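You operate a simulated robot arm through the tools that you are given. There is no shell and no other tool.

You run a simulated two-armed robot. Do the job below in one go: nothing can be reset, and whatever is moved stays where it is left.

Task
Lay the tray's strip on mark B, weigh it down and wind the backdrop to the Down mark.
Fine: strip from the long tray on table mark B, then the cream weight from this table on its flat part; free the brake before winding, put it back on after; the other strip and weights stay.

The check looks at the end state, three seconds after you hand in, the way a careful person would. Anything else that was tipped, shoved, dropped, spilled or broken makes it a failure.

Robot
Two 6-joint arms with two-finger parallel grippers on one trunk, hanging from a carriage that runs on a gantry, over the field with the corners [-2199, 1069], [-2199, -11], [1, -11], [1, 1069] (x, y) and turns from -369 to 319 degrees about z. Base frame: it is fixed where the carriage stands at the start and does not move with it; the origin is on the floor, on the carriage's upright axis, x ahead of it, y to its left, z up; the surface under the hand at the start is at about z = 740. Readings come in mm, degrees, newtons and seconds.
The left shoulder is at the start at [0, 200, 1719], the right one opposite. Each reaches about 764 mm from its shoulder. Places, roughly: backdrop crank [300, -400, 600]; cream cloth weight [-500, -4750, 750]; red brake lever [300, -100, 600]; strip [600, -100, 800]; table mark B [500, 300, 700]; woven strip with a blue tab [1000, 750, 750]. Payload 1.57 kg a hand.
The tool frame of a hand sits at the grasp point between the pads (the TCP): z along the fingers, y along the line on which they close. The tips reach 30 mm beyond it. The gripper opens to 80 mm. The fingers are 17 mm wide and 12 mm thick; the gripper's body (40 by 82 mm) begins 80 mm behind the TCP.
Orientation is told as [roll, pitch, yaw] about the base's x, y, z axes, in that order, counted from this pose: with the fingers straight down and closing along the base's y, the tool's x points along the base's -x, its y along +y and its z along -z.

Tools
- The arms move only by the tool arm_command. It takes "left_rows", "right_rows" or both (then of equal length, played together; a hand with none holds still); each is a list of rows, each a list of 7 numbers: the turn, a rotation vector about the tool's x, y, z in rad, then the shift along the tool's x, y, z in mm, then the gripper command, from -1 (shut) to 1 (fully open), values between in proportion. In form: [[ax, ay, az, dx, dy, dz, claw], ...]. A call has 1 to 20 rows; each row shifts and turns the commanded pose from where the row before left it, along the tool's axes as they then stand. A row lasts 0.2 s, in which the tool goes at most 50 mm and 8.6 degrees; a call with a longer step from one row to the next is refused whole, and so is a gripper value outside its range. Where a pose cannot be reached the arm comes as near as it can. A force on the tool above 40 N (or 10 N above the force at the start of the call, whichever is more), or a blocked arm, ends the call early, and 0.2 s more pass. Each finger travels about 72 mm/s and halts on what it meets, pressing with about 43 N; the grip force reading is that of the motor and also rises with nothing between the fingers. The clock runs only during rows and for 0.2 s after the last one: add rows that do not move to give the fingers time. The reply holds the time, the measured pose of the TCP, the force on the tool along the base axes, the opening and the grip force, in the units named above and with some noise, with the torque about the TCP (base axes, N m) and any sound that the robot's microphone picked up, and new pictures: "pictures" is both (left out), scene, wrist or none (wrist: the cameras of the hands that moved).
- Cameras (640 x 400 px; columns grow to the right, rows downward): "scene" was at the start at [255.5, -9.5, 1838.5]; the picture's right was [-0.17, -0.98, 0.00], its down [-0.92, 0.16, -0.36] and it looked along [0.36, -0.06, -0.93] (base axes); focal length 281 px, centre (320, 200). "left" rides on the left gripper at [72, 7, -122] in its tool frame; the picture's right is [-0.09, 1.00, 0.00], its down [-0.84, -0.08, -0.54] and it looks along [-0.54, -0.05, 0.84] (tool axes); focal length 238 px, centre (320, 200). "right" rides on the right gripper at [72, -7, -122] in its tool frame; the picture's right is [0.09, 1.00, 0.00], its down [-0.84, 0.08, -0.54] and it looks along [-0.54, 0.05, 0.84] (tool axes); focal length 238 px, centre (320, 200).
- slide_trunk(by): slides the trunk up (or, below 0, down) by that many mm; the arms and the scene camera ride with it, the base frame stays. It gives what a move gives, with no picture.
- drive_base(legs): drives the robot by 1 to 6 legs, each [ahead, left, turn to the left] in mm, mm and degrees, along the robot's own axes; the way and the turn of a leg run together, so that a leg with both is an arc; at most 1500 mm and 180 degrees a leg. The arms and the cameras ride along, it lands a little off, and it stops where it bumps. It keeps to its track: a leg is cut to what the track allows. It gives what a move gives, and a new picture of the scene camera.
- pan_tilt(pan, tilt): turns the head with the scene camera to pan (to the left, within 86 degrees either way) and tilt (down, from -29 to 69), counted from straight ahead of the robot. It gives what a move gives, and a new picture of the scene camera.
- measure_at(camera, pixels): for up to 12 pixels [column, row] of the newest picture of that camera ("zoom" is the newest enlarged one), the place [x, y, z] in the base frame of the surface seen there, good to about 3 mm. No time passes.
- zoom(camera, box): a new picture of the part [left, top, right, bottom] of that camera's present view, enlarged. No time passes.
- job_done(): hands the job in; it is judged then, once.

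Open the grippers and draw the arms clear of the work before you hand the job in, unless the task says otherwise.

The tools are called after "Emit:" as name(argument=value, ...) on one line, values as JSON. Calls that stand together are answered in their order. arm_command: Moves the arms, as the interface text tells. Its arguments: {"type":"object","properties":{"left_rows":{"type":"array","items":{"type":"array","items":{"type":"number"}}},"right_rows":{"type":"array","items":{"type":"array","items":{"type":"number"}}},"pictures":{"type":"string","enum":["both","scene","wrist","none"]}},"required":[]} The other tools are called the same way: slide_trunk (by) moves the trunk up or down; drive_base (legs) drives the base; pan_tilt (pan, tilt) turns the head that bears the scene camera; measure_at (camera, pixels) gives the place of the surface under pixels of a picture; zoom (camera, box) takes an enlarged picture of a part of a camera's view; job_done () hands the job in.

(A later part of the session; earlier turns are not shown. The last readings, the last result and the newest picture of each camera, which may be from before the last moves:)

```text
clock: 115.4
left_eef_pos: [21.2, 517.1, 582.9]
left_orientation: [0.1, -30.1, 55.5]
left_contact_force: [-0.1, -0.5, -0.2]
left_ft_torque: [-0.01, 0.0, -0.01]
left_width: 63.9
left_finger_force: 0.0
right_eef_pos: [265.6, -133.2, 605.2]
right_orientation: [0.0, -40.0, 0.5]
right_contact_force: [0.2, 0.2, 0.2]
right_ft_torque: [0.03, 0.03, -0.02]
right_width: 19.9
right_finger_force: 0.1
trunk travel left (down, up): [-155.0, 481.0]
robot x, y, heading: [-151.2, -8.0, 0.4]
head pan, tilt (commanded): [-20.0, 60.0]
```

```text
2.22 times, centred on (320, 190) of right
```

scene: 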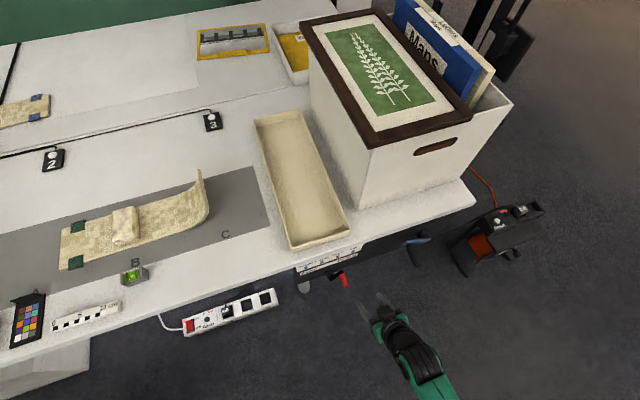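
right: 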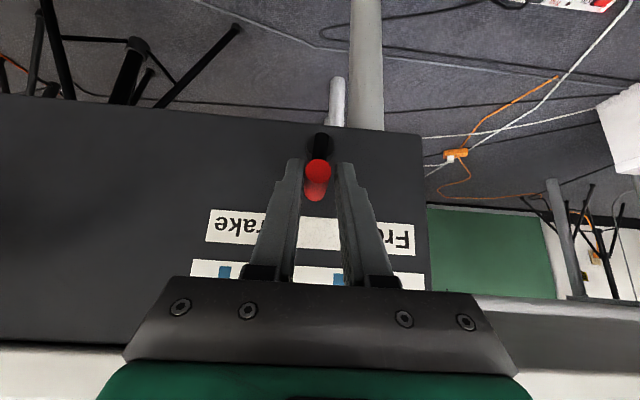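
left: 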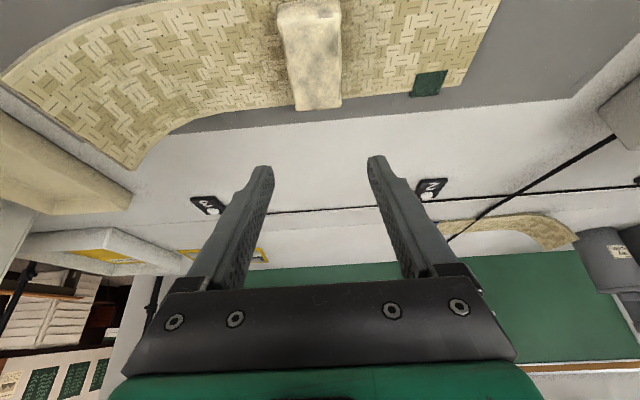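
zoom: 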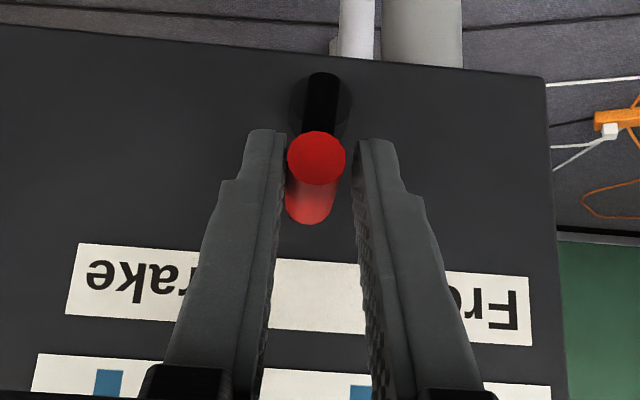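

The lever now stands upright with little force. I continue the arc to the Free side.

Emit:
arm_command(right_rows=[[0, 0, 0, 0.3, 6.4, 0.4, -0.5], [0, 0, 0, 0.85, 5.6, 1.0, -0.5], [0, 0, 0, 1.3, 5.3, 1.5, -0.5], [0, 0, 0, 1.8, 5.0, 2.15, -0.5], [0, 0, 0, 2.25, 4.6, 2.7, -0.5], [0, 0, 0, 0.5, 3, 0.6, -0.5]], pictures="wrist")

Emit:
zoom(camera="right", box=[240, 100, 400, 280])

```text
clock: 116.8
left_eef_pos: [20.5, 518.0, 582.8]
left_orientation: [0.0, -30.0, 55.5]
left_contact_force: [0.1, 0.0, -0.3]
left_ft_torque: [0.03, -0.01, 0.03]
left_width: 64.0
left_finger_force: 0.0
right_eef_pos: [263.8, -102.6, 594.2]
right_orientation: [0.0, -40.0, 0.4]
right_contact_force: [-0.1, 0.9, 0.4]
right_ft_torque: [0.0, -0.03, 0.05]
right_width: 20.1
right_finger_force: 0.1
trunk travel left (down, up): [-155.0, 481.0]
robot x, y, heading: [-148.2, -6.6, 0.6]
head pan, tilt (commanded): [-20.0, 60.0]
```

right: 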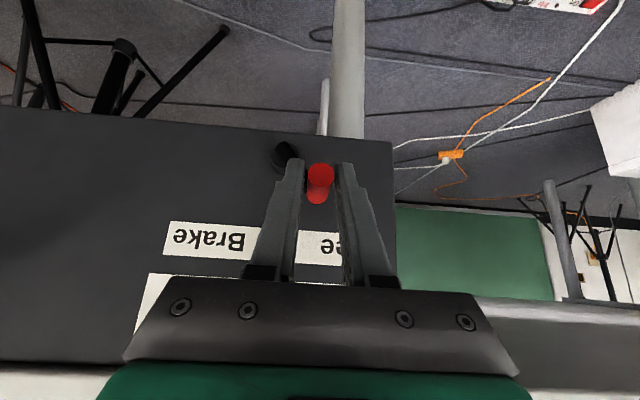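

```text
2.22 times, centred on (320, 190) of right
```

zoom: 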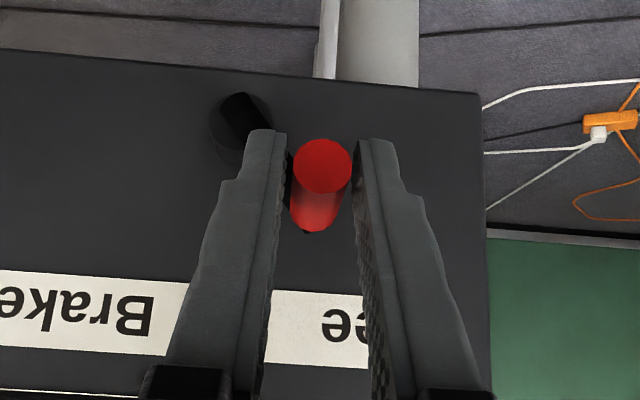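

The lever followed to the Free side (handle at zoom (320,175), hub at (240,125)). I push slightly further along the arc to feel for its stop.

Emit:
arm_command(right_rows=[[0, 0, 0, 1.9, 3, 2.3, -0.5], [0, 0, 0, 1.9, 3, 2.3, -0.5]], pictures="wrist")

Emit:
zoom(camera="right", box=[240, 100, 400, 280])

```text
clock: 117.4
left_eef_pos: [21.1, 516.4, 582.9]
left_orientation: [-0.1, -30.1, 55.4]
left_contact_force: [0.9, 0.6, 0.2]
left_ft_torque: [-0.01, 0.0, 0.0]
left_width: 64.2
left_finger_force: 0.0
right_eef_pos: [264.8, -99.4, 589.1]
right_orientation: [-0.1, -40.1, 0.5]
right_contact_force: [-0.2, -4.3, 1.4]
right_ft_torque: [-0.02, -0.03, -0.07]
right_width: 24.0
right_finger_force: 2.7
trunk travel left (down, up): [-155.0, 481.0]
robot x, y, heading: [-152.2, -9.2, 0.3]
head pan, tilt (commanded): [-20.0, 60.0]
```

right: 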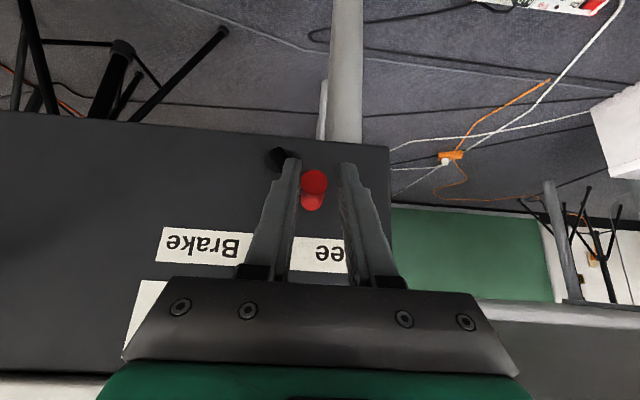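

```text
2.22 times, centred on (320, 190) of right
```

zoom: 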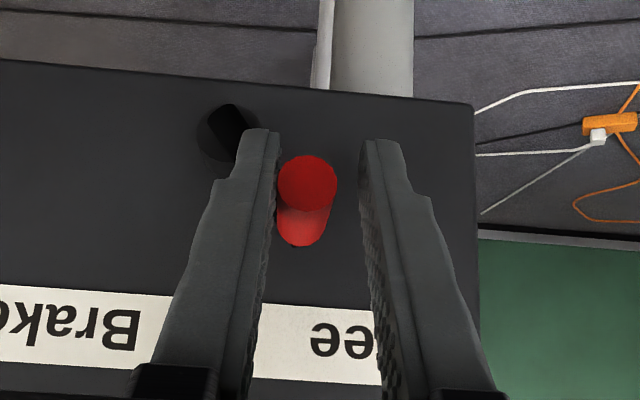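

The lever resists (−4.3 N) — it is at its Free stop. I relax, open and withdraw along the tool axis.

Emit:
arm_command(right_rows=[[0, 0, 0, -1.9, -3, -2.3, -0.4], [0, 0, 0, 0, 0, 0, 0.2], [0, 0, 0, 0, 0, 0, 0.2], [0, 0, 0, 0, 0, -20, 0.2], [0, 0, 0, 0, 0, -25, 0.2], [0, 0, 0, 0, 0, -25, 0.2]], pictures="wrist")

Emit:
zoom(camera="right", box=[200, 80, 460, 280])

```text
clock: 118.8
left_eef_pos: [20.4, 516.3, 582.9]
left_orientation: [0.0, -30.0, 55.4]
left_contact_force: [-0.2, 0.7, 1.0]
left_ft_torque: [0.01, 0.0, -0.04]
left_width: 64.1
left_finger_force: 0.1
right_eef_pos: [217.8, -100.5, 646.6]
right_orientation: [0.0, -40.0, 0.5]
right_contact_force: [-0.8, 0.0, -0.1]
right_ft_torque: [-0.02, 0.02, 0.01]
right_width: 47.8
right_finger_force: 0.1
trunk travel left (down, up): [-155.0, 481.0]
robot x, y, heading: [-149.8, -7.4, 0.4]
head pan, tilt (commanded): [-20.0, 60.0]
```

right: 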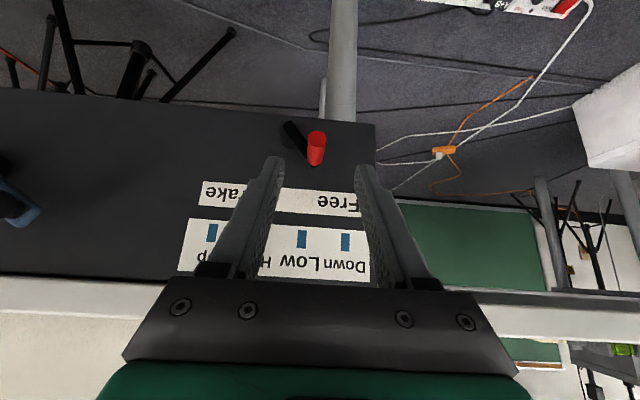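

```text
2.00 times, centred on (330, 180) of right
```

zoom: 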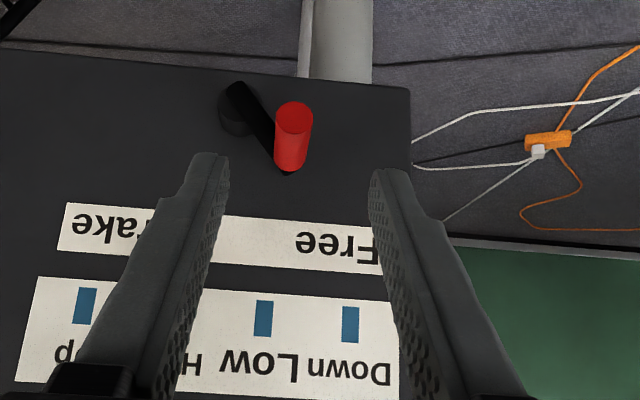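

The lever stays at Free. Now the crank: I move the right hand back and towards it, to about [190,-260,720], for a clear look.

Emit:
arm_command(right_rows=[[0, 0, 0, -20, -20, -35, 0.5], [0, 0, 0, -10, -45, -20, 0.5], [0, 0, 0, 0, -45, 0, 0.5], [0, 0, 0, 0, -45, 0, 0.5]], pictures="wrist")

Emit:
zoom(camera="right", box=[60, 60, 300, 260])

```text
refused: row 2 steps farther than a row can; nothing moved
```

```text
2.00 times, centred on (180, 160) of right
```

zoom: 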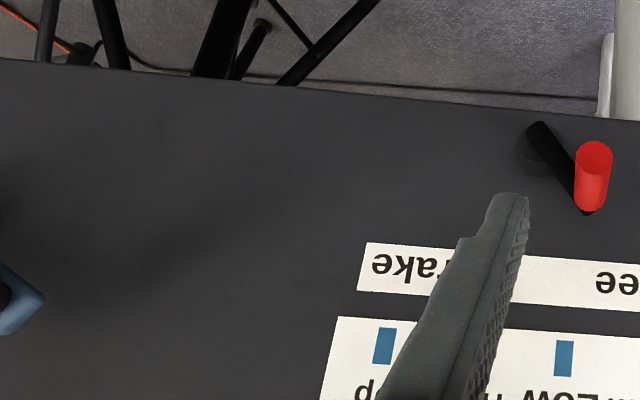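

The second row was just over the step limit; I repeat with shorter steps.

Emit:
arm_command(right_rows=[[0, 0, 0, -20, -20, -35, 0.5], [0, 0, 0, -10, -40, -20, 0.5], [0, 0, 0, 0, -45, 0, 0.5], [0, 0, 0, 0, -45, 0, 0.5]], pictures="wrist")

Emit:
zoom(camera="right", box=[100, 60, 340, 260])

```text
clock: 119.8
left_eef_pos: [21.3, 515.8, 583.4]
left_orientation: [0.0, -30.0, 55.5]
left_contact_force: [-0.3, 0.0, 0.4]
left_ft_torque: [0.01, 0.01, 0.03]
left_width: 63.9
left_finger_force: 0.1
right_eef_pos: [209.0, -260.1, 661.5]
right_orientation: [-0.1, -40.4, 0.4]
right_contact_force: [-0.4, -0.3, -0.9]
right_ft_torque: [0.01, -0.01, 0.01]
right_width: 60.0
right_finger_force: 0.0
right hand out of reach, approached as far as the arm can: row 1, 2, 4
trunk travel left (down, up): [-155.0, 481.0]
robot x, y, heading: [-147.9, -9.0, 0.6]
head pan, tilt (commanded): [-20.0, 60.0]
```

right: 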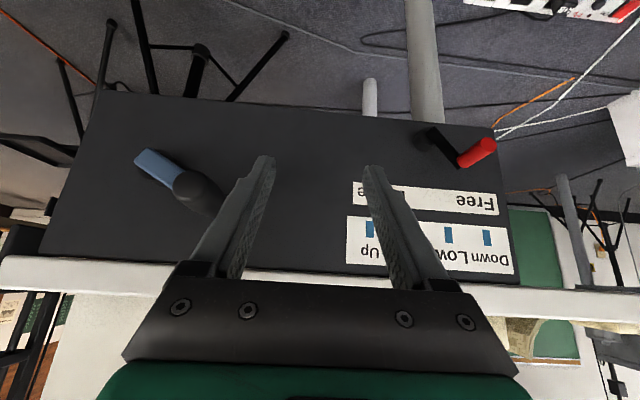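

```text
2.00 times, centred on (220, 160) of right
```

zoom: 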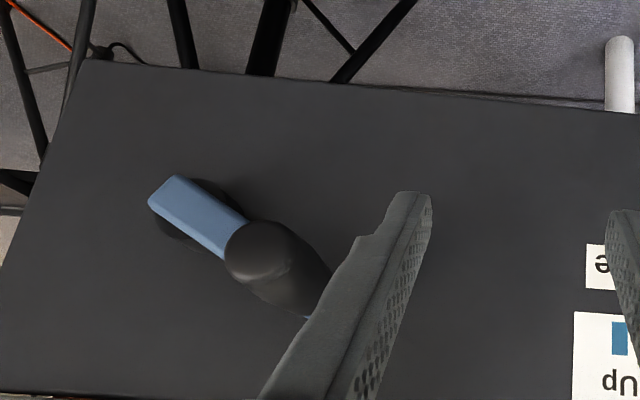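

The elbow is at its rear limit here ([209,-260,662]), but the view is good. I measure the crank's hub, arm and handle in this picture.

Emit:
measure_at(camera="zoom", pixels=[[160, 195], [200, 205], [215, 190], [190, 240], [175, 215], [240, 235], [255, 250], [250, 275], [280, 260], [300, 300], [310, 285], [270, 235]])

Emit:
measure_at(camera="scene", pixels=[[410, 240], [425, 240], [405, 262], [418, 238], [402, 250], [400, 262], [345, 280]])

```text
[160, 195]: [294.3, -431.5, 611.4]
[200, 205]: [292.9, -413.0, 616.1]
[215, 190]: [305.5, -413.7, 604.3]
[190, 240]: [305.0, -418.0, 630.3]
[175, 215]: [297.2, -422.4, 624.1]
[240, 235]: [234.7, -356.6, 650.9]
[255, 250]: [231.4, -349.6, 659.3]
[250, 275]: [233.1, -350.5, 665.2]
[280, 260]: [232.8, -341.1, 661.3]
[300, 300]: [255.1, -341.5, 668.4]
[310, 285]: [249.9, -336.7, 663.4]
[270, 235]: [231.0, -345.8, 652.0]
```

```text
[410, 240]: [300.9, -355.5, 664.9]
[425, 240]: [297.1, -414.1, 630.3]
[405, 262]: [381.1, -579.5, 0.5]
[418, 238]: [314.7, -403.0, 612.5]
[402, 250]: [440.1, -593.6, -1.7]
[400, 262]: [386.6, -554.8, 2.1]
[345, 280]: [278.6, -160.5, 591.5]
```

The handle's axis is at about y=-348, z=658 (x 231–285, radius 12), and the hub's at y=-420, z=617, so the crank radius is about 83. I bring the right hand in front of the handle at [195,-347,662] with a 12° lean.

Emit:
arm_command(right_rows=[[0.0535, 0, -0.0449, 10.7, -20, -9.0, 0.5], [0.0535, 0, -0.0449, 1.5, -33.4, 1.8, 0.5], [0.0535, 0, -0.0449, 3.0, -33.2, 3.6, 0.5]], pictures="wrist")

Emit:
zoom(camera="right", box=[200, 60, 440, 260])

```text
clock: 120.6
left_eef_pos: [22.2, 516.5, 583.4]
left_orientation: [0.0, -30.0, 55.5]
left_contact_force: [-0.5, 0.6, 0.0]
left_ft_torque: [0.04, -0.01, -0.02]
left_width: 63.9
left_finger_force: 0.0
right_eef_pos: [195.1, -348.5, 662.5]
right_orientation: [-15.7, -39.0, 10.5]
right_contact_force: [0.0, 0.2, 0.0]
right_ft_torque: [0.0, 0.04, 0.01]
right_width: 59.9
right_finger_force: 0.2
trunk travel left (down, up): [-155.0, 481.0]
robot x, y, heading: [-147.2, -5.8, 0.4]
head pan, tilt (commanded): [-20.0, 60.0]
```

right: 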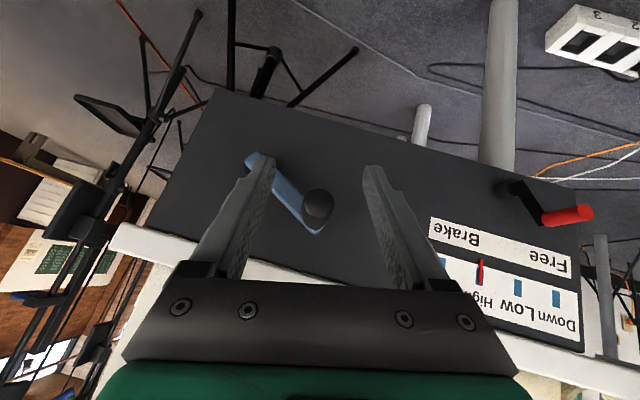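

```text
2.00 times, centred on (320, 160) of right
```

zoom: 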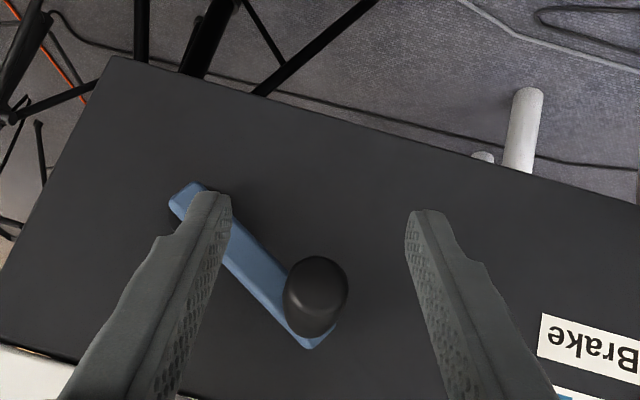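

The handle's cap (px (316,205)) lies centred between the open fingers. I drive the base 38 mm forward so that the fingers straddle the handle.

Emit:
drive_base(legs=[[38, 0, 0]])

Emit:
arm_command(right_rows=[[0, 0, 0, -7.7, 0, 6.4, 0.5], [0, 0, 0, -7.7, 0, 6.4, 0.5]], pictures="wrist")

Emit:
zoom(camera="right", box=[200, 80, 440, 280])

```text
clock: 121.5
left_eef_pos: [58.2, 518.5, 582.3]
left_orientation: [-0.1, -30.1, 55.5]
left_contact_force: [0.2, -0.4, 0.4]
left_ft_torque: [0.04, 0.0, 0.02]
left_width: 64.0
left_finger_force: 0.1
right_eef_pos: [234.0, -346.7, 662.2]
right_orientation: [-15.6, -39.1, 10.4]
right_contact_force: [0.4, 0.6, 0.3]
right_ft_torque: [0.02, -0.01, -0.03]
right_width: 59.8
right_finger_force: 0.1
trunk travel left (down, up): [-155.0, 481.0]
robot x, y, heading: [-112.6, -7.7, 0.3]
head pan, tilt (commanded): [-20.0, 60.0]
```

scene: 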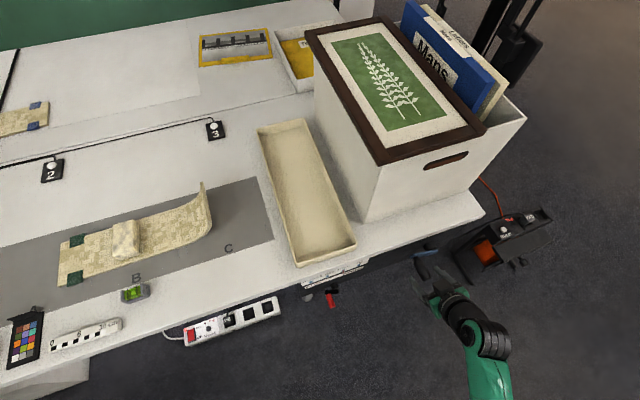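

```text
clock: 122.1
left_eef_pos: [58.2, 517.3, 582.7]
left_orientation: [0.0, -30.0, 55.5]
left_contact_force: [0.4, -0.5, 0.6]
left_ft_torque: [-0.04, 0.02, -0.02]
left_width: 64.2
left_finger_force: 0.0
right_eef_pos: [252.5, -346.7, 661.6]
right_orientation: [-15.5, -39.0, 10.4]
right_contact_force: [-0.4, 0.4, -0.8]
right_ft_torque: [0.02, -0.03, -0.04]
right_width: 60.0
right_finger_force: 0.0
trunk travel left (down, up): [-155.0, 481.0]
robot x, y, heading: [-114.3, -8.3, 0.6]
head pan, tilt (commanded): [-20.0, 60.0]
```

right: 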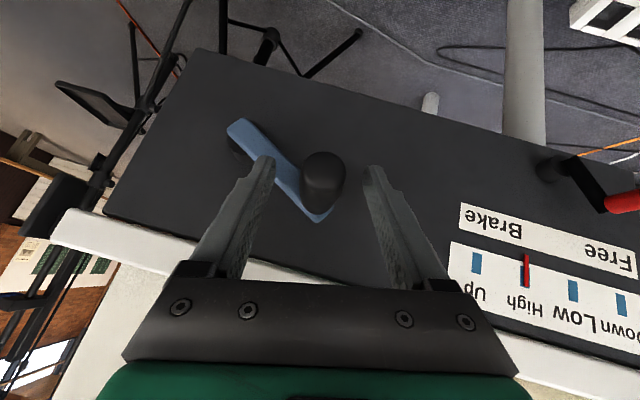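

```text
2.00 times, centred on (320, 180) of right
```

zoom: 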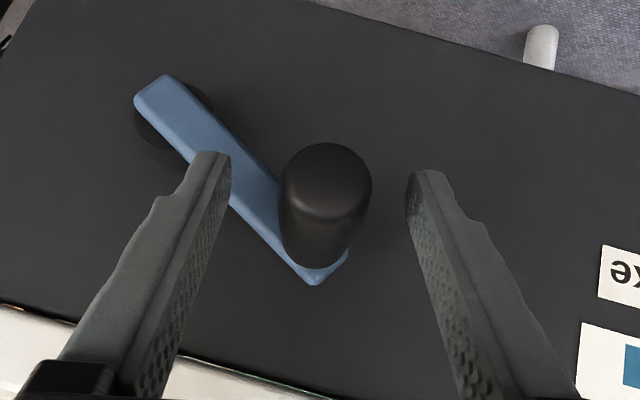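

The handle is well between the fingers. I close to a loose cage of about 28 mm around it.

Emit:
arm_command(right_rows=[[0, 0, 0, 0, 0, 0, 0.0], [0, 0, 0, 0, 0, 0, -0.3], [0, 0, 0, 0, 0, 0, -0.3]], pictures="wrist")

Emit:
zoom(camera="right", box=[200, 80, 440, 280])

```text
clock: 122.9
left_eef_pos: [58.4, 517.0, 582.6]
left_orientation: [0.0, -30.0, 55.6]
left_contact_force: [0.3, 0.8, -0.3]
left_ft_torque: [0.01, 0.01, 0.03]
left_width: 63.9
left_finger_force: 0.0
right_eef_pos: [253.8, -346.1, 661.4]
right_orientation: [-15.5, -39.0, 10.4]
right_contact_force: [0.6, 0.7, -1.3]
right_ft_torque: [0.02, -0.03, 0.03]
right_width: 28.0
right_finger_force: 0.1
trunk travel left (down, up): [-155.0, 481.0]
robot x, y, heading: [-111.2, -7.2, 0.6]
head pan, tilt (commanded): [-20.0, 60.0]
```

right: 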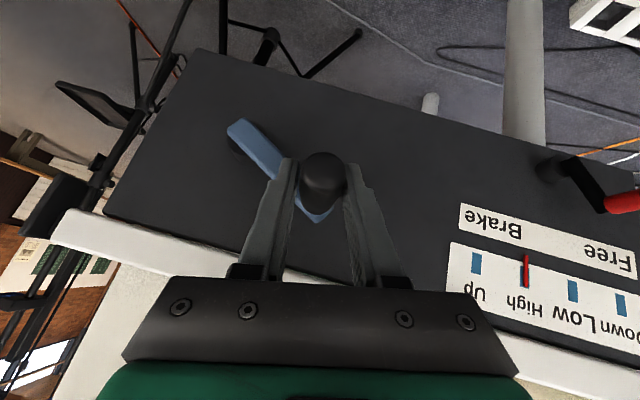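

```text
2.00 times, centred on (320, 180) of right
```

zoom: 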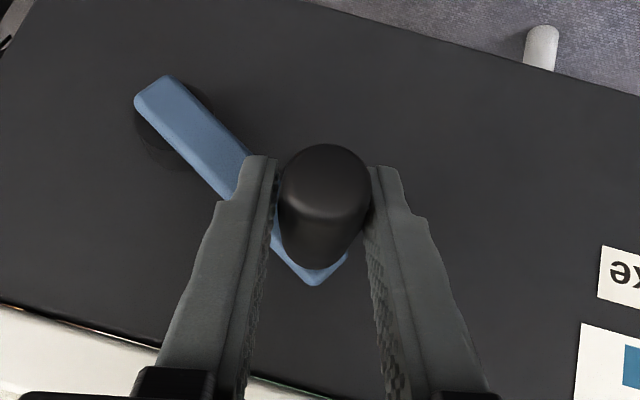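

The cage only guides sideways, so for the vertical parts of the circle I grip the handle firmly.

Emit:
arm_command(right_rows=[[0, 0, 0, 0, 0, 0, -1], [0, 0, 0, 0, 0, 0, -1], [0, 0, 0, 0, 0, 0, -1]], pictures="wrist")

Emit:
zoom(camera="right", box=[420, 180, 640, 380])

```text
clock: 123.7
left_eef_pos: [58.0, 517.0, 583.7]
left_orientation: [-0.1, -30.0, 55.5]
left_contact_force: [-0.3, -1.2, -0.1]
left_ft_torque: [0.03, 0.04, -0.02]
left_width: 64.0
left_finger_force: 0.1
right_eef_pos: [253.2, -348.4, 661.1]
right_orientation: [-15.5, -39.1, 10.3]
right_contact_force: [1.8, 1.3, -2.2]
right_ft_torque: [0.01, -0.22, -0.87]
right_width: 25.2
right_finger_force: 36.6
trunk travel left (down, up): [-155.0, 481.0]
robot x, y, heading: [-111.0, -8.3, 0.7]
head pan, tilt (commanded): [-20.0, 60.0]
```

right: 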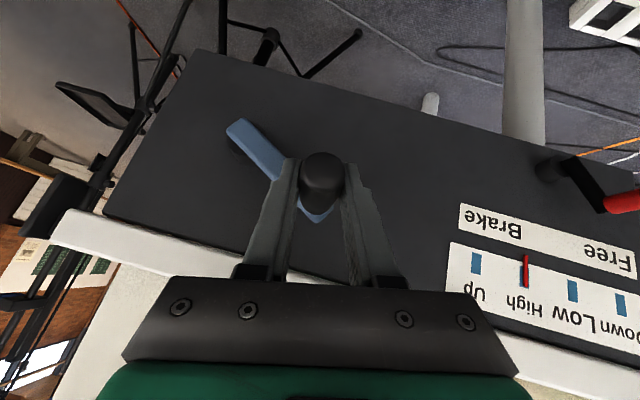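

```text
2.00 times, centred on (530, 280) of right
```

zoom: 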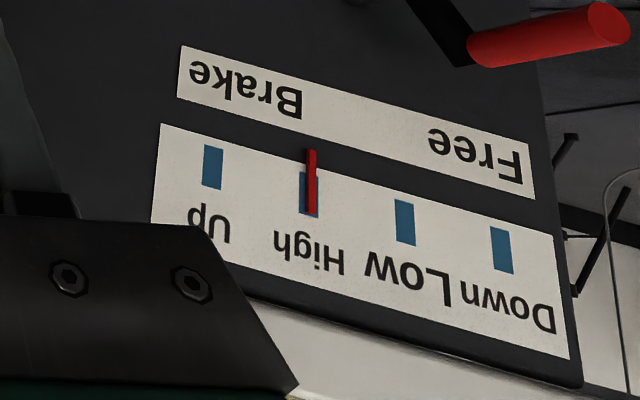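

The handle is gripped (25 mm, 37 N), and the pointer reads High in this view at zoom (312,182). I turn the crank a first 15° upward (towards the top) to see which way the pointer moves.

Emit:
arm_command(right_rows=[[0.0106, 0, -0.0089, -3.33, -5.07, -3.97, -1], [0.012, 0, -0.0101, -2.98, -5.56, -3.55, -1], [0.0134, 0, -0.0112, -2.6, -6.0, -3.09, -1]], pictures="wrist")

Emit:
zoom(camera="right", box=[400, 160, 640, 360])

```text
clock: 124.5
left_eef_pos: [57.9, 518.7, 583.3]
left_orientation: [0.0, -30.0, 55.5]
left_contact_force: [-0.3, -0.7, -1.1]
left_ft_torque: [0.02, 0.01, 0.01]
left_width: 64.0
left_finger_force: 0.1
right_eef_pos: [252.5, -358.7, 678.5]
right_orientation: [-19.1, -38.6, 12.5]
right_contact_force: [4.0, 2.3, -9.5]
right_ft_torque: [0.07, 0.6, -0.92]
right_width: 25.1
right_finger_force: 36.4
trunk travel left (down, up): [-155.0, 481.0]
robot x, y, heading: [-109.9, -7.6, 0.6]
head pan, tilt (commanded): [-20.0, 60.0]
```

right: 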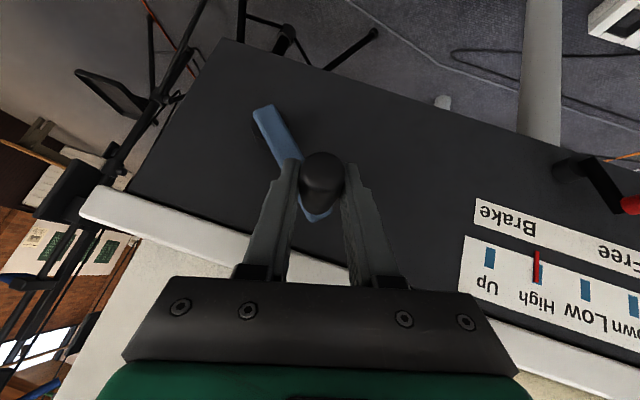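

```text
2.00 times, centred on (520, 260) of right
```

zoom: 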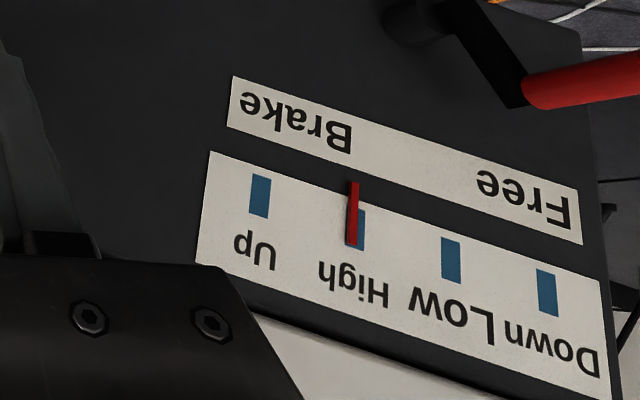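

The pointer moved slightly towards Up, so the crank must go the other way: down first on this side, roughly one full turn. I measure the hub again to fix the circle's centre.

Emit:
zoom(camera="right", box=[210, 70, 370, 230])

```text
2.50 times, centred on (290, 150) of right
```

zoom: 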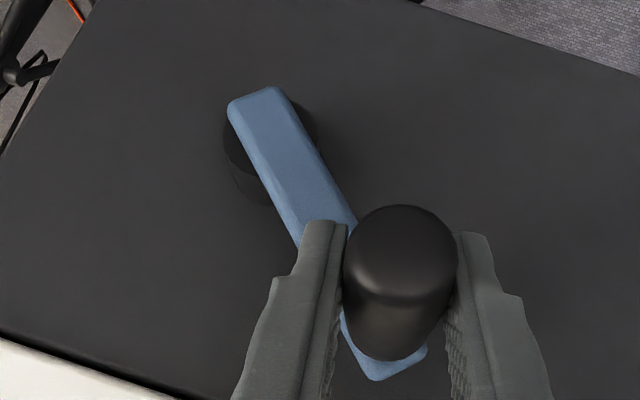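

Emit:
measure_at(camera="zoom", pixels=[[232, 112], [284, 93], [258, 100], [255, 150], [300, 135], [235, 150], [312, 130], [270, 125], [380, 373], [420, 350], [345, 345], [250, 190]])

```text
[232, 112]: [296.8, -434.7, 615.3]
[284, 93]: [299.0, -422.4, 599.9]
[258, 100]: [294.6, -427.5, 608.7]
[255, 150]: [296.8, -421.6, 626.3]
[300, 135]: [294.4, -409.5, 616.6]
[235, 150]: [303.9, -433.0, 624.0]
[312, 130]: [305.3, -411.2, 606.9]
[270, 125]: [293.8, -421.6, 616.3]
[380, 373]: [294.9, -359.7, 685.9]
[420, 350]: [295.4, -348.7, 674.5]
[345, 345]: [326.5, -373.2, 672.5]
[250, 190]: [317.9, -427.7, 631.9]
```

The fit gives the hub at y=-421.5, z=615.4, radius 82.5, with the handle now at about 44°. I turn the crank the other way along the computed arc by 48°.

Emit:
arm_command(right_rows=[[-0.0155, 0, 0.013, 3.14, 7.11, 3.74, -1], [-0.0136, 0, 0.0114, 3.69, 6.46, 4.39, -1], [-0.0115, 0, 0.0096, 4.17, 5.71, 4.97, -1], [-0.0092, 0, 0.0077, 4.58, 4.89, 5.45, -1], [-0.0068, 0, 0.0057, 4.91, 4.02, 5.85, -1], [-0.0044, 0, 0.0037, 5.17, 3.14, 6.16, -1], [-0.002, 0, 0.0017, 5.36, 2.23, 6.39, -1], [0, 0, 0, 5.48, 1.32, 6.53, -1]], pictures="wrist")

Emit:
zoom(camera="right", box=[400, 140, 640, 340])

```text
clock: 126.3
left_eef_pos: [57.5, 519.5, 583.9]
left_orientation: [-0.1, -30.1, 55.5]
left_contact_force: [0.2, 0.2, -0.3]
left_ft_torque: [-0.01, -0.02, 0.02]
left_width: 63.8
left_finger_force: 0.0
right_eef_pos: [252.7, -335.5, 615.3]
right_orientation: [-12.8, -39.3, 8.7]
right_contact_force: [0.0, 5.2, 0.6]
right_ft_torque: [0.0, 0.06, -0.89]
right_width: 24.9
right_finger_force: 36.9
trunk travel left (down, up): [-155.0, 481.0]
robot x, y, heading: [-112.3, -7.5, 0.6]
head pan, tilt (commanded): [-20.0, 60.0]
```

right: 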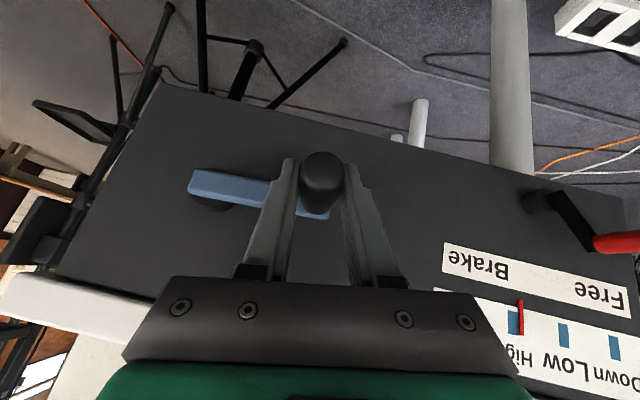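

```text
2.00 times, centred on (520, 240) of right
```

zoom: 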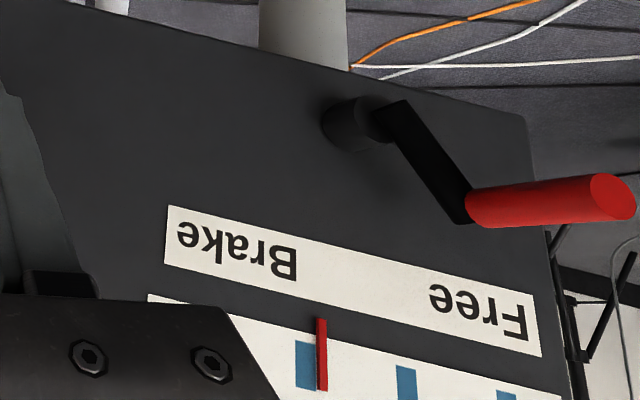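

The pointer is moving from High towards Low (zoom (321,355) against the mark at (306,365)), with small forces. I continue down and around towards the bottom, another 72°.

Emit:
arm_command(right_rows=[[0.003, 0, -0.0025, 5.55, 0.43, 6.61, -1], [0.0054, 0, -0.0046, 5.55, -0.43, 6.61, -1], [0.0078, 0, -0.0066, 5.49, -1.28, 6.54, -1], [0.0101, 0, -0.0085, 5.39, -2.08, 6.43, -1], [0.0123, 0, -0.0103, 5.24, -2.84, 6.24, -1], [0.0144, 0, -0.0121, 5.06, -3.55, 6.03, -1], [0.0163, 0, -0.0137, 4.85, -4.22, 5.77, -1], [0.018, 0, -0.0151, 4.6, -4.82, 5.48, -1], [0.0195, 0, -0.0164, 4.34, -5.39, 5.17, -1], [0.0208, 0, -0.0175, 4.05, -5.91, 4.82, -1], [0.0219, 0, -0.0184, 3.75, -6.37, 4.46, -1], [0.0228, 0, -0.0191, 3.42, -6.81, 4.07, -1]], pictures="wrist")

Emit:
zoom(camera="scene", box=[270, 220, 480, 350])

```text
clock: 128.9
left_eef_pos: [58.9, 521.0, 584.7]
left_orientation: [0.0, -30.2, 55.5]
left_contact_force: [0.9, -0.3, -0.9]
left_ft_torque: [-0.01, 0.01, -0.01]
left_width: 64.2
left_finger_force: 0.1
right_eef_pos: [253.4, -396.1, 540.0]
right_orientation: [-28.6, -36.2, 18.4]
right_contact_force: [10.5, 8.7, -29.0]
right_ft_torque: [0.16, 0.33, -0.62]
right_width: 25.0
right_finger_force: 35.9
trunk travel left (down, up): [-155.0, 481.0]
robot x, y, heading: [-111.1, -9.9, 0.6]
head pan, tilt (commanded): [-20.0, 60.0]
```

right: 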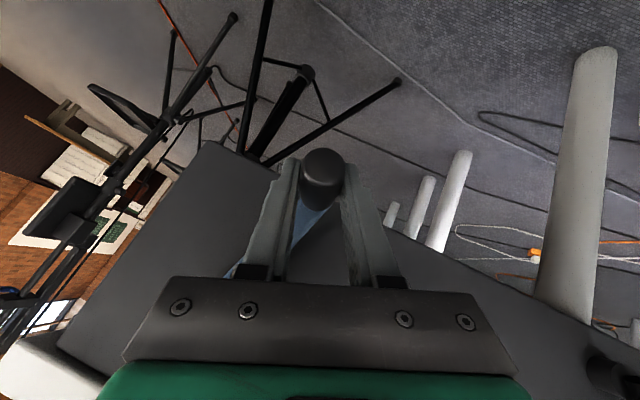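

```text
3.05 times, centred on (375, 285) of scene
```

zoom: 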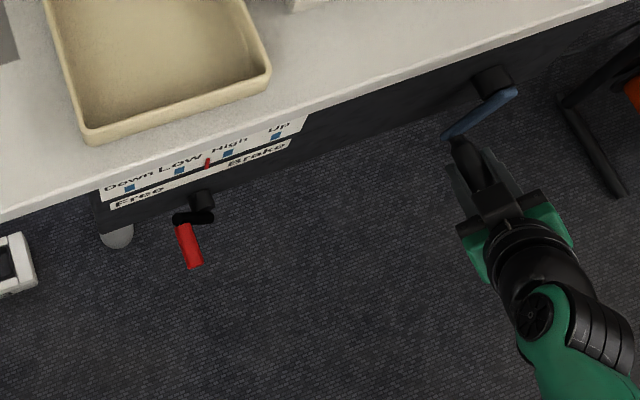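

The pointer is now nearly halfway from High to Low (zoom (207,163)). The pull has grown to 29 N because my path runs slightly inside the real circle, so I add a 2 mm outward correction and continue past the bottom.

Emit:
arm_command(right_rows=[[0.0233, 0, -0.0195, 4.31, -6.45, 5.14, -1], [0.0237, 0, -0.0199, 2.8, -7.55, 3.33, -1], [0.0238, 0, -0.02, 2.44, -7.83, 2.9, -1], [0.0237, 0, -0.0199, 2.06, -8.1, 2.45, -1], [0.0233, 0, -0.0195, 1.66, -8.32, 1.98, -1]], pictures="wrist")

```text
clock: 130.1
left_eef_pos: [56.3, 519.0, 583.4]
left_orientation: [0.1, -30.0, 55.4]
left_contact_force: [-0.1, 1.1, 0.4]
left_ft_torque: [0.02, 0.01, -0.01]
left_width: 63.8
left_finger_force: 0.1
right_eef_pos: [252.7, -426.4, 538.2]
right_orientation: [-36.2, -34.5, 23.0]
right_contact_force: [0.9, -1.7, -34.3]
right_ft_torque: [0.09, 0.21, -0.36]
right_width: 24.8
right_finger_force: 36.4
right hand out of reach, approached as far as the arm can: row 4, 5
trunk travel left (down, up): [-155.0, 481.0]
robot x, y, heading: [-112.4, -12.7, 0.5]
head pan, tilt (commanded): [-20.0, 60.0]
```

right: 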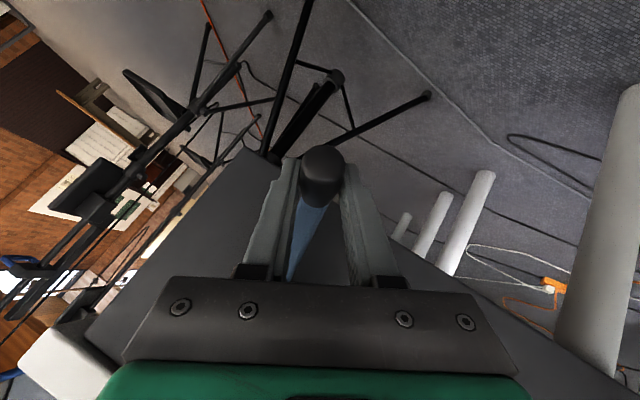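

The arm hit its outer reach at the bottom and the pull is 34 N downward on the tool. I lower the trunk by 4 mm to relieve it and gain reach.

Emit:
slide_trunk(by=-4)

```text
clock: 130.6
left_eef_pos: [52.7, 515.8, 578.6]
left_orientation: [0.1, -29.9, 55.4]
left_contact_force: [0.3, -0.6, 0.0]
left_ft_torque: [0.02, 0.0, 0.01]
left_width: 63.7
left_finger_force: 0.1
right_eef_pos: [251.4, -430.6, 538.9]
right_orientation: [-36.8, -34.7, 23.4]
right_contact_force: [-20.5, 4.2, 25.8]
right_ft_torque: [-0.1, -0.1, -0.19]
right_width: 24.7
right_finger_force: 36.4
trunk travel left (down, up): [-151.0, 485.0]
robot x, y, heading: [-111.3, -6.0, 0.4]
head pan, tilt (commanded): [-20.0, 60.0]
```

The contact is stiff (about 15 N/mm), so I must track the arc within ~2 mm. I continue with three rows, including a 1.5 mm upward correction.

Emit:
arm_command(right_rows=[[0.0226, 0, -0.019, 0.44, -9.27, 0.52, -1], [0.0217, 0, -0.0182, 0.85, -8.6, 1.01, -1], [0.0205, 0, -0.0172, 0.42, -8.68, 0.5, -1]], pictures="none")

```text
clock: 131.4
left_eef_pos: [55.8, 514.5, 577.5]
left_orientation: [0.0, -30.0, 55.5]
left_contact_force: [-0.7, -0.9, -0.1]
left_ft_torque: [-0.01, 0.01, -0.01]
left_width: 63.9
left_finger_force: 0.0
right_eef_pos: [252.5, -455.6, 546.8]
right_orientation: [-41.6, -32.4, 25.9]
right_contact_force: [-0.3, -13.7, -29.3]
right_ft_torque: [0.07, 0.14, -0.27]
right_width: 24.7
right_finger_force: 36.5
trunk travel left (down, up): [-151.0, 485.0]
robot x, y, heading: [-110.6, -8.1, 0.4]
head pan, tilt (commanded): [-20.0, 60.0]
```

The tool sits about 2 mm inside the circle again (force outward 32 N). I correct outward by 2 mm and continue three rows.

Emit:
arm_command(right_rows=[[0.0201, 0, -0.0168, 1.52, -8.52, 1.81, -1], [0.0187, 0, -0.0157, -0.19, -8.7, -0.23, -1], [0.0174, 0, -0.0146, -0.64, -8.65, -0.77, -1]], pictures="wrist")

Emit:
zoom(camera="scene", box=[270, 220, 480, 350])

```text
clock: 132.2
left_eef_pos: [55.4, 515.2, 578.6]
left_orientation: [0.0, -30.0, 55.4]
left_contact_force: [-0.6, 1.6, 0.0]
left_ft_torque: [0.01, 0.02, 0.03]
left_width: 64.1
left_finger_force: 0.0
right_eef_pos: [252.0, -475.6, 562.6]
right_orientation: [-46.2, -30.7, 28.4]
right_contact_force: [-10.1, -6.0, -8.4]
right_ft_torque: [-0.01, 0.53, -0.64]
right_width: 24.6
right_finger_force: 36.2
trunk travel left (down, up): [-151.0, 485.0]
robot x, y, heading: [-106.7, -9.1, 0.6]
head pan, tilt (commanded): [-20.0, 60.0]
```

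right: 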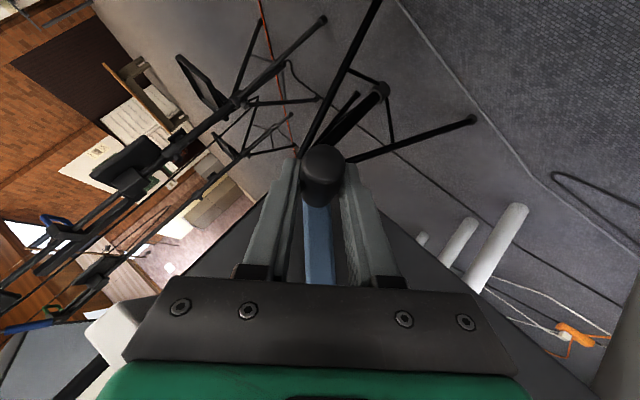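

```text
3.05 times, centred on (375, 285) of scene
```

zoom: 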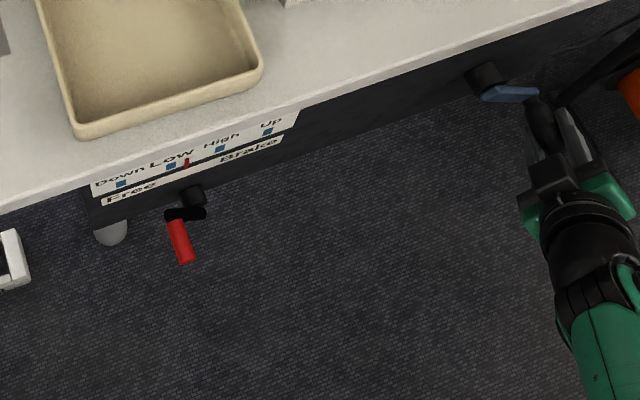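

The pointer is now about 70% of the way from High to Low, and the force is small. I continue up the far side with five rows.

Emit:
arm_command(right_rows=[[0.02, 0, -0.0168, -0.62, -8.61, -0.74, -1], [0.0161, 0, -0.0135, -1.5, -8.37, -1.79, -1], [0.0134, 0, -0.0113, -1.95, -8.14, -2.33, -1], [0.0107, 0, -0.009, -2.39, -7.85, -2.85, -1], [0.008, 0, -0.0067, -2.84, -7.48, -3.39, -1]], pictures="none")

```text
clock: 133.4
left_eef_pos: [51.3, 516.7, 578.9]
left_orientation: [0.1, -30.0, 55.5]
left_contact_force: [-0.8, 0.1, -0.5]
left_ft_torque: [-0.01, 0.0, 0.04]
left_width: 63.8
left_finger_force: 0.1
right_eef_pos: [253.3, -489.6, 583.2]
right_orientation: [-51.3, -28.3, 30.7]
right_contact_force: [-21.0, -1.3, -2.9]
right_ft_torque: [0.02, -0.42, 0.19]
right_width: 24.7
right_finger_force: 36.1
right hand out of reach, approached as far as the arm can: row 2, 4, 5
trunk travel left (down, up): [-151.0, 485.0]
robot x, y, heading: [-114.5, -6.4, 0.3]
head pan, tilt (commanded): [-20.0, 60.0]
```

The arm reported reach trouble: the hand is nearly in line with the forearm (a wrist singularity) at this big lean. I reduce the lean from 43° to about 12° by rotating the hand in place about the handle.

Emit:
arm_command(right_rows=[[-0.069, 0, 0.0579, 0, -0.4, 0, -1], [-0.069, 0, 0.0579, 0, -0.4, 0, -1], [-0.069, 0, 0.0579, 0, -0.4, 0, -1]], pictures="none")

```text
clock: 134.2
left_eef_pos: [51.4, 517.6, 577.3]
left_orientation: [0.2, -29.9, 55.4]
left_contact_force: [-0.5, -0.1, 0.7]
left_ft_torque: [0.02, 0.02, 0.0]
left_width: 63.9
left_finger_force: 0.1
right_eef_pos: [252.6, -490.0, 583.2]
right_orientation: [-51.5, -28.1, 30.9]
right_contact_force: [-22.7, -1.0, -0.2]
right_ft_torque: [0.01, 0.18, -0.38]
right_width: 24.6
right_finger_force: 36.3
right hand out of reach, approached as far as the arm can: row 1, 2, 3
trunk travel left (down, up): [-151.0, 485.0]
robot x, y, heading: [-114.1, -6.3, 0.4]
head pan, tilt (commanded): [-20.0, 60.0]
```

The arm is stuck in that posture. The crank holds by itself (it didn't move when the brake came off), so I can let go and regrip in a better posture: I open the gripper first and look.

Emit:
arm_command(right_rows=[[0, 0, 0, 0, 0, 0, -0.2], [0, 0, 0, 0, 0, 0, 0.3], [0, 0, 0, 0, 0, 0, 0.5], [0, 0, 0, 0, 0, 0, 0.5]], pictures="wrist")

Emit:
zoom(camera="scene", box=[270, 220, 480, 350])

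```text
clock: 135.2
left_eef_pos: [58.1, 516.3, 579.2]
left_orientation: [0.1, -30.0, 55.5]
left_contact_force: [0.4, 0.9, -0.4]
left_ft_torque: [-0.02, 0.01, 0.01]
left_width: 64.0
left_finger_force: 0.0
right_eef_pos: [261.3, -490.7, 584.0]
right_orientation: [-51.6, -28.4, 31.1]
right_contact_force: [0.1, 0.2, -0.2]
right_ft_torque: [-0.01, 0.0, -0.03]
right_width: 59.9
right_finger_force: 0.0
trunk travel left (down, up): [-151.0, 485.0]
robot x, y, heading: [-112.9, -7.5, 0.3]
head pan, tilt (commanded): [-20.0, 60.0]
```

right: 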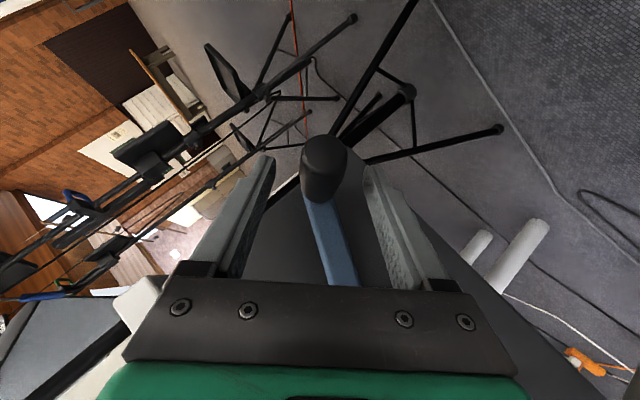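

```text
3.05 times, centred on (375, 285) of scene
```

zoom: 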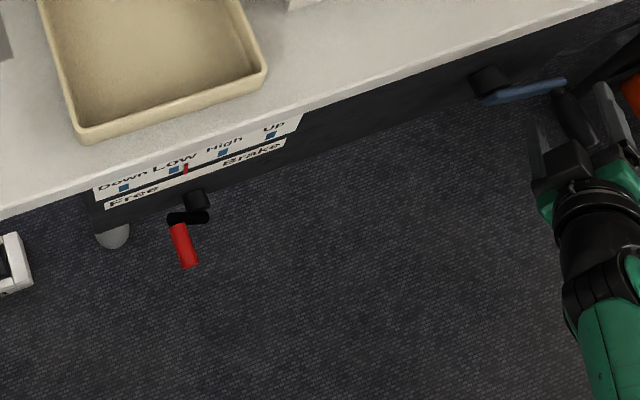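

The handle stays where it was and the pointer reads about 0.74 of the way from High to Low. I back the base 80 mm away to free the fingers from the handle.

Emit:
drive_base(legs=[[-80, 0, 0]])

Emit:
arm_command(right_rows=[[-0.0306, 0, 0.0257, -15, 20, -20, 0.5], [-0.0306, 0, 0.0257, -15, 20, -20, 0.5], [-0.0306, 0, 0.0257, -15, 20, -20, 0.5]], pictures="wrist")

```text
clock: 136.3
left_eef_pos: [-22.6, 516.8, 579.4]
left_orientation: [0.1, -30.0, 55.3]
left_contact_force: [0.0, -0.4, 0.3]
left_ft_torque: [-0.01, -0.02, -0.02]
left_width: 64.0
left_finger_force: 0.0
right_eef_pos: [180.8, -490.3, 585.4]
right_orientation: [-51.5, -28.4, 31.0]
right_contact_force: [0.0, 0.5, 0.8]
right_ft_torque: [-0.03, -0.05, 0.02]
right_width: 60.0
right_finger_force: 0.1
trunk travel left (down, up): [-151.0, 485.0]
robot x, y, heading: [-190.4, -8.8, 0.7]
head pan, tilt (commanded): [-20.0, 60.0]
```

scene: 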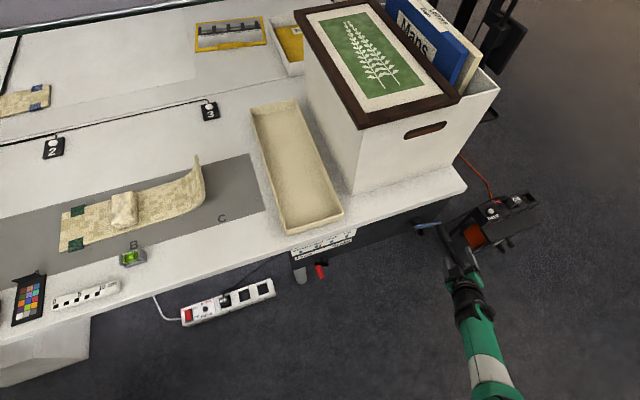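

```text
clock: 137.1
left_eef_pos: [-21.8, 517.9, 579.3]
left_orientation: [0.0, -30.0, 55.5]
left_contact_force: [0.6, 0.7, 0.2]
left_ft_torque: [-0.01, -0.03, -0.01]
left_width: 63.9
left_finger_force: 0.1
right_eef_pos: [181.6, -389.9, 575.4]
right_orientation: [-44.8, -31.8, 27.6]
right_contact_force: [-0.3, 0.2, -0.4]
right_ft_torque: [-0.01, -0.03, 0.0]
right_width: 60.0
right_finger_force: 0.0
right hand out of reach, approached as far as the arm can: row 1, 2, 3
trunk travel left (down, up): [-151.0, 485.0]
robot x, y, heading: [-192.9, -9.3, 0.5]
head pan, tilt (commanded): [-20.0, 60.0]
```

right: 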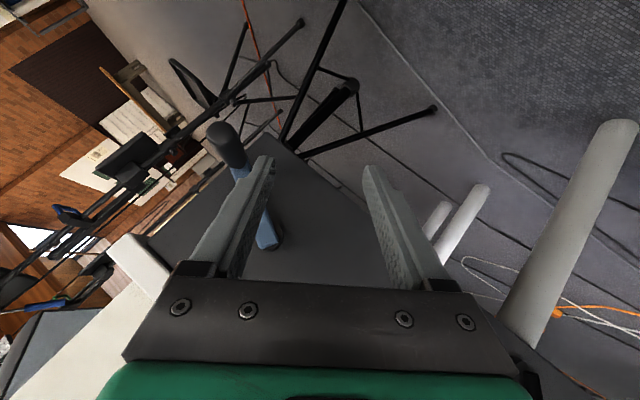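

The hand is free of the crank at [182,-390,575]. I raise it while reducing the lean and increasing the forward tilt to 50°, a posture that should avoid the singularity.

Emit:
arm_command(right_rows=[[-0.0693, -0.0314, 0.0627, -13.1, -15, -15.1, 0.5], [-0.0693, -0.0314, 0.0627, -14.6, -13, -15.6, 0.5], [-0.0693, -0.0314, 0.0627, -15.9, -11, -15.9, 0.5], [-0.0693, -0.0314, 0.0627, -17, -8.8, -16.1, 0.5], [-0.0693, -0.0314, 0.0627, -18, -6.6, -16, 0.5]], pictures="wrist")

```text
clock: 138.3
left_eef_pos: [-22.0, 518.2, 579.2]
left_orientation: [0.1, -30.0, 55.4]
left_contact_force: [0.4, 0.4, 1.0]
left_ft_torque: [0.0, -0.01, 0.0]
left_width: 64.3
left_finger_force: 0.0
right_eef_pos: [205.0, -211.7, 640.6]
right_orientation: [-15.5, -48.4, 13.0]
right_contact_force: [-0.4, 0.1, -0.8]
right_ft_torque: [0.02, 0.03, 0.02]
right_width: 60.2
right_finger_force: 0.1
right hand out of reach, approached as far as the arm can: row 1, 2, 3, 4, 5
trunk travel left (down, up): [-151.0, 485.0]
robot x, y, heading: [-188.9, -7.3, 0.6]
head pan, tilt (commanded): [-20.0, 60.0]
```

right: 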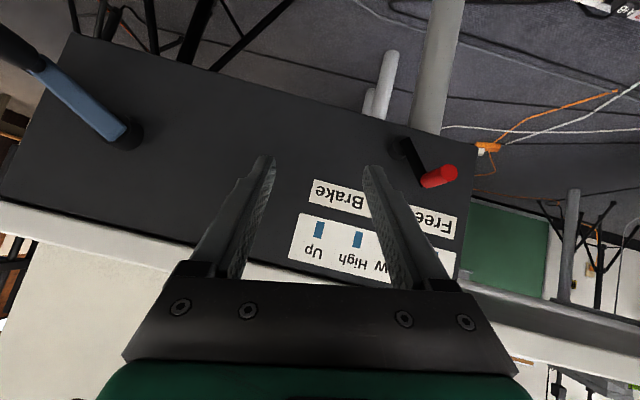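

The right arm is now well bent at [205,-212,641] with 50° tilt and about 10° lean. I lower the trunk 80 mm, then carry the hand across in front of the crank handle.

Emit:
slide_trunk(by=-80)

Emit:
arm_command(right_rows=[[0, 0, 0, 10, 0, -8, 0.5], [0, 0, 0, 4.9, -39.7, -0.8, 0.5], [0, 0, 0, 4.9, -39.7, -0.8, 0.5], [0, 0, 0, 4.9, -39.7, -0.8, 0.5], [0, 0, 0, 4.9, -39.7, -0.8, 0.5], [0, 0, 0, 4.9, -39.7, -0.8, 0.5], [0, 0, 0, 4.9, -39.7, -0.8, 0.5]], pictures="wrist")

```text
clock: 139.5
left_eef_pos: [-21.3, 516.7, 499.7]
left_orientation: [0.0, -29.9, 55.5]
left_contact_force: [-0.1, 0.3, -0.2]
left_ft_torque: [0.0, 0.01, 0.01]
left_width: 64.0
left_finger_force: 0.1
right_eef_pos: [205.4, -213.4, 560.5]
right_orientation: [-15.7, -48.6, 13.2]
right_contact_force: [-0.3, 0.3, 1.1]
right_ft_torque: [0.04, 0.02, -0.01]
right_width: 60.0
right_finger_force: 0.0
trunk travel left (down, up): [-71.0, 565.0]
robot x, y, heading: [-191.0, -10.3, 0.4]
head pan, tilt (commanded): [-20.0, 60.0]
```

```text
clock: 141.1
left_eef_pos: [-21.3, 517.1, 499.0]
left_orientation: [0.0, -30.0, 55.4]
left_contact_force: [0.2, 0.1, -0.1]
left_ft_torque: [-0.01, 0.0, -0.01]
left_width: 64.0
left_finger_force: 0.1
right_eef_pos: [179.4, -218.8, 550.9]
right_orientation: [-15.5, -48.6, 12.8]
right_contact_force: [0.1, -1.2, -1.2]
right_ft_torque: [-0.03, 0.0, -0.04]
right_width: 59.8
right_finger_force: 0.2
right hand out of reach, approached as far as the arm can: row 2, 3, 4, 5, 6, 7
trunk travel left (down, up): [-71.0, 565.0]
robot x, y, heading: [-190.1, -7.1, 0.1]
head pan, tilt (commanded): [-20.0, 60.0]
```

right: 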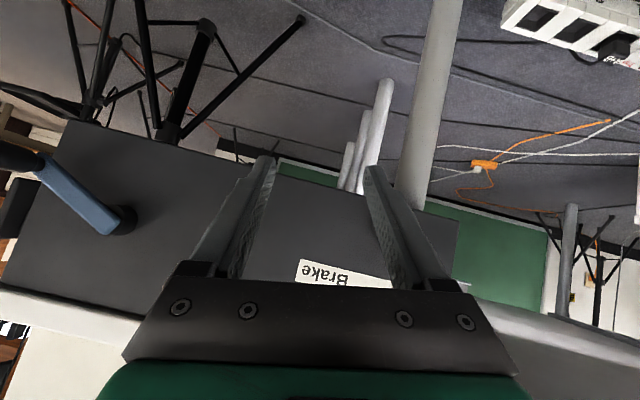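

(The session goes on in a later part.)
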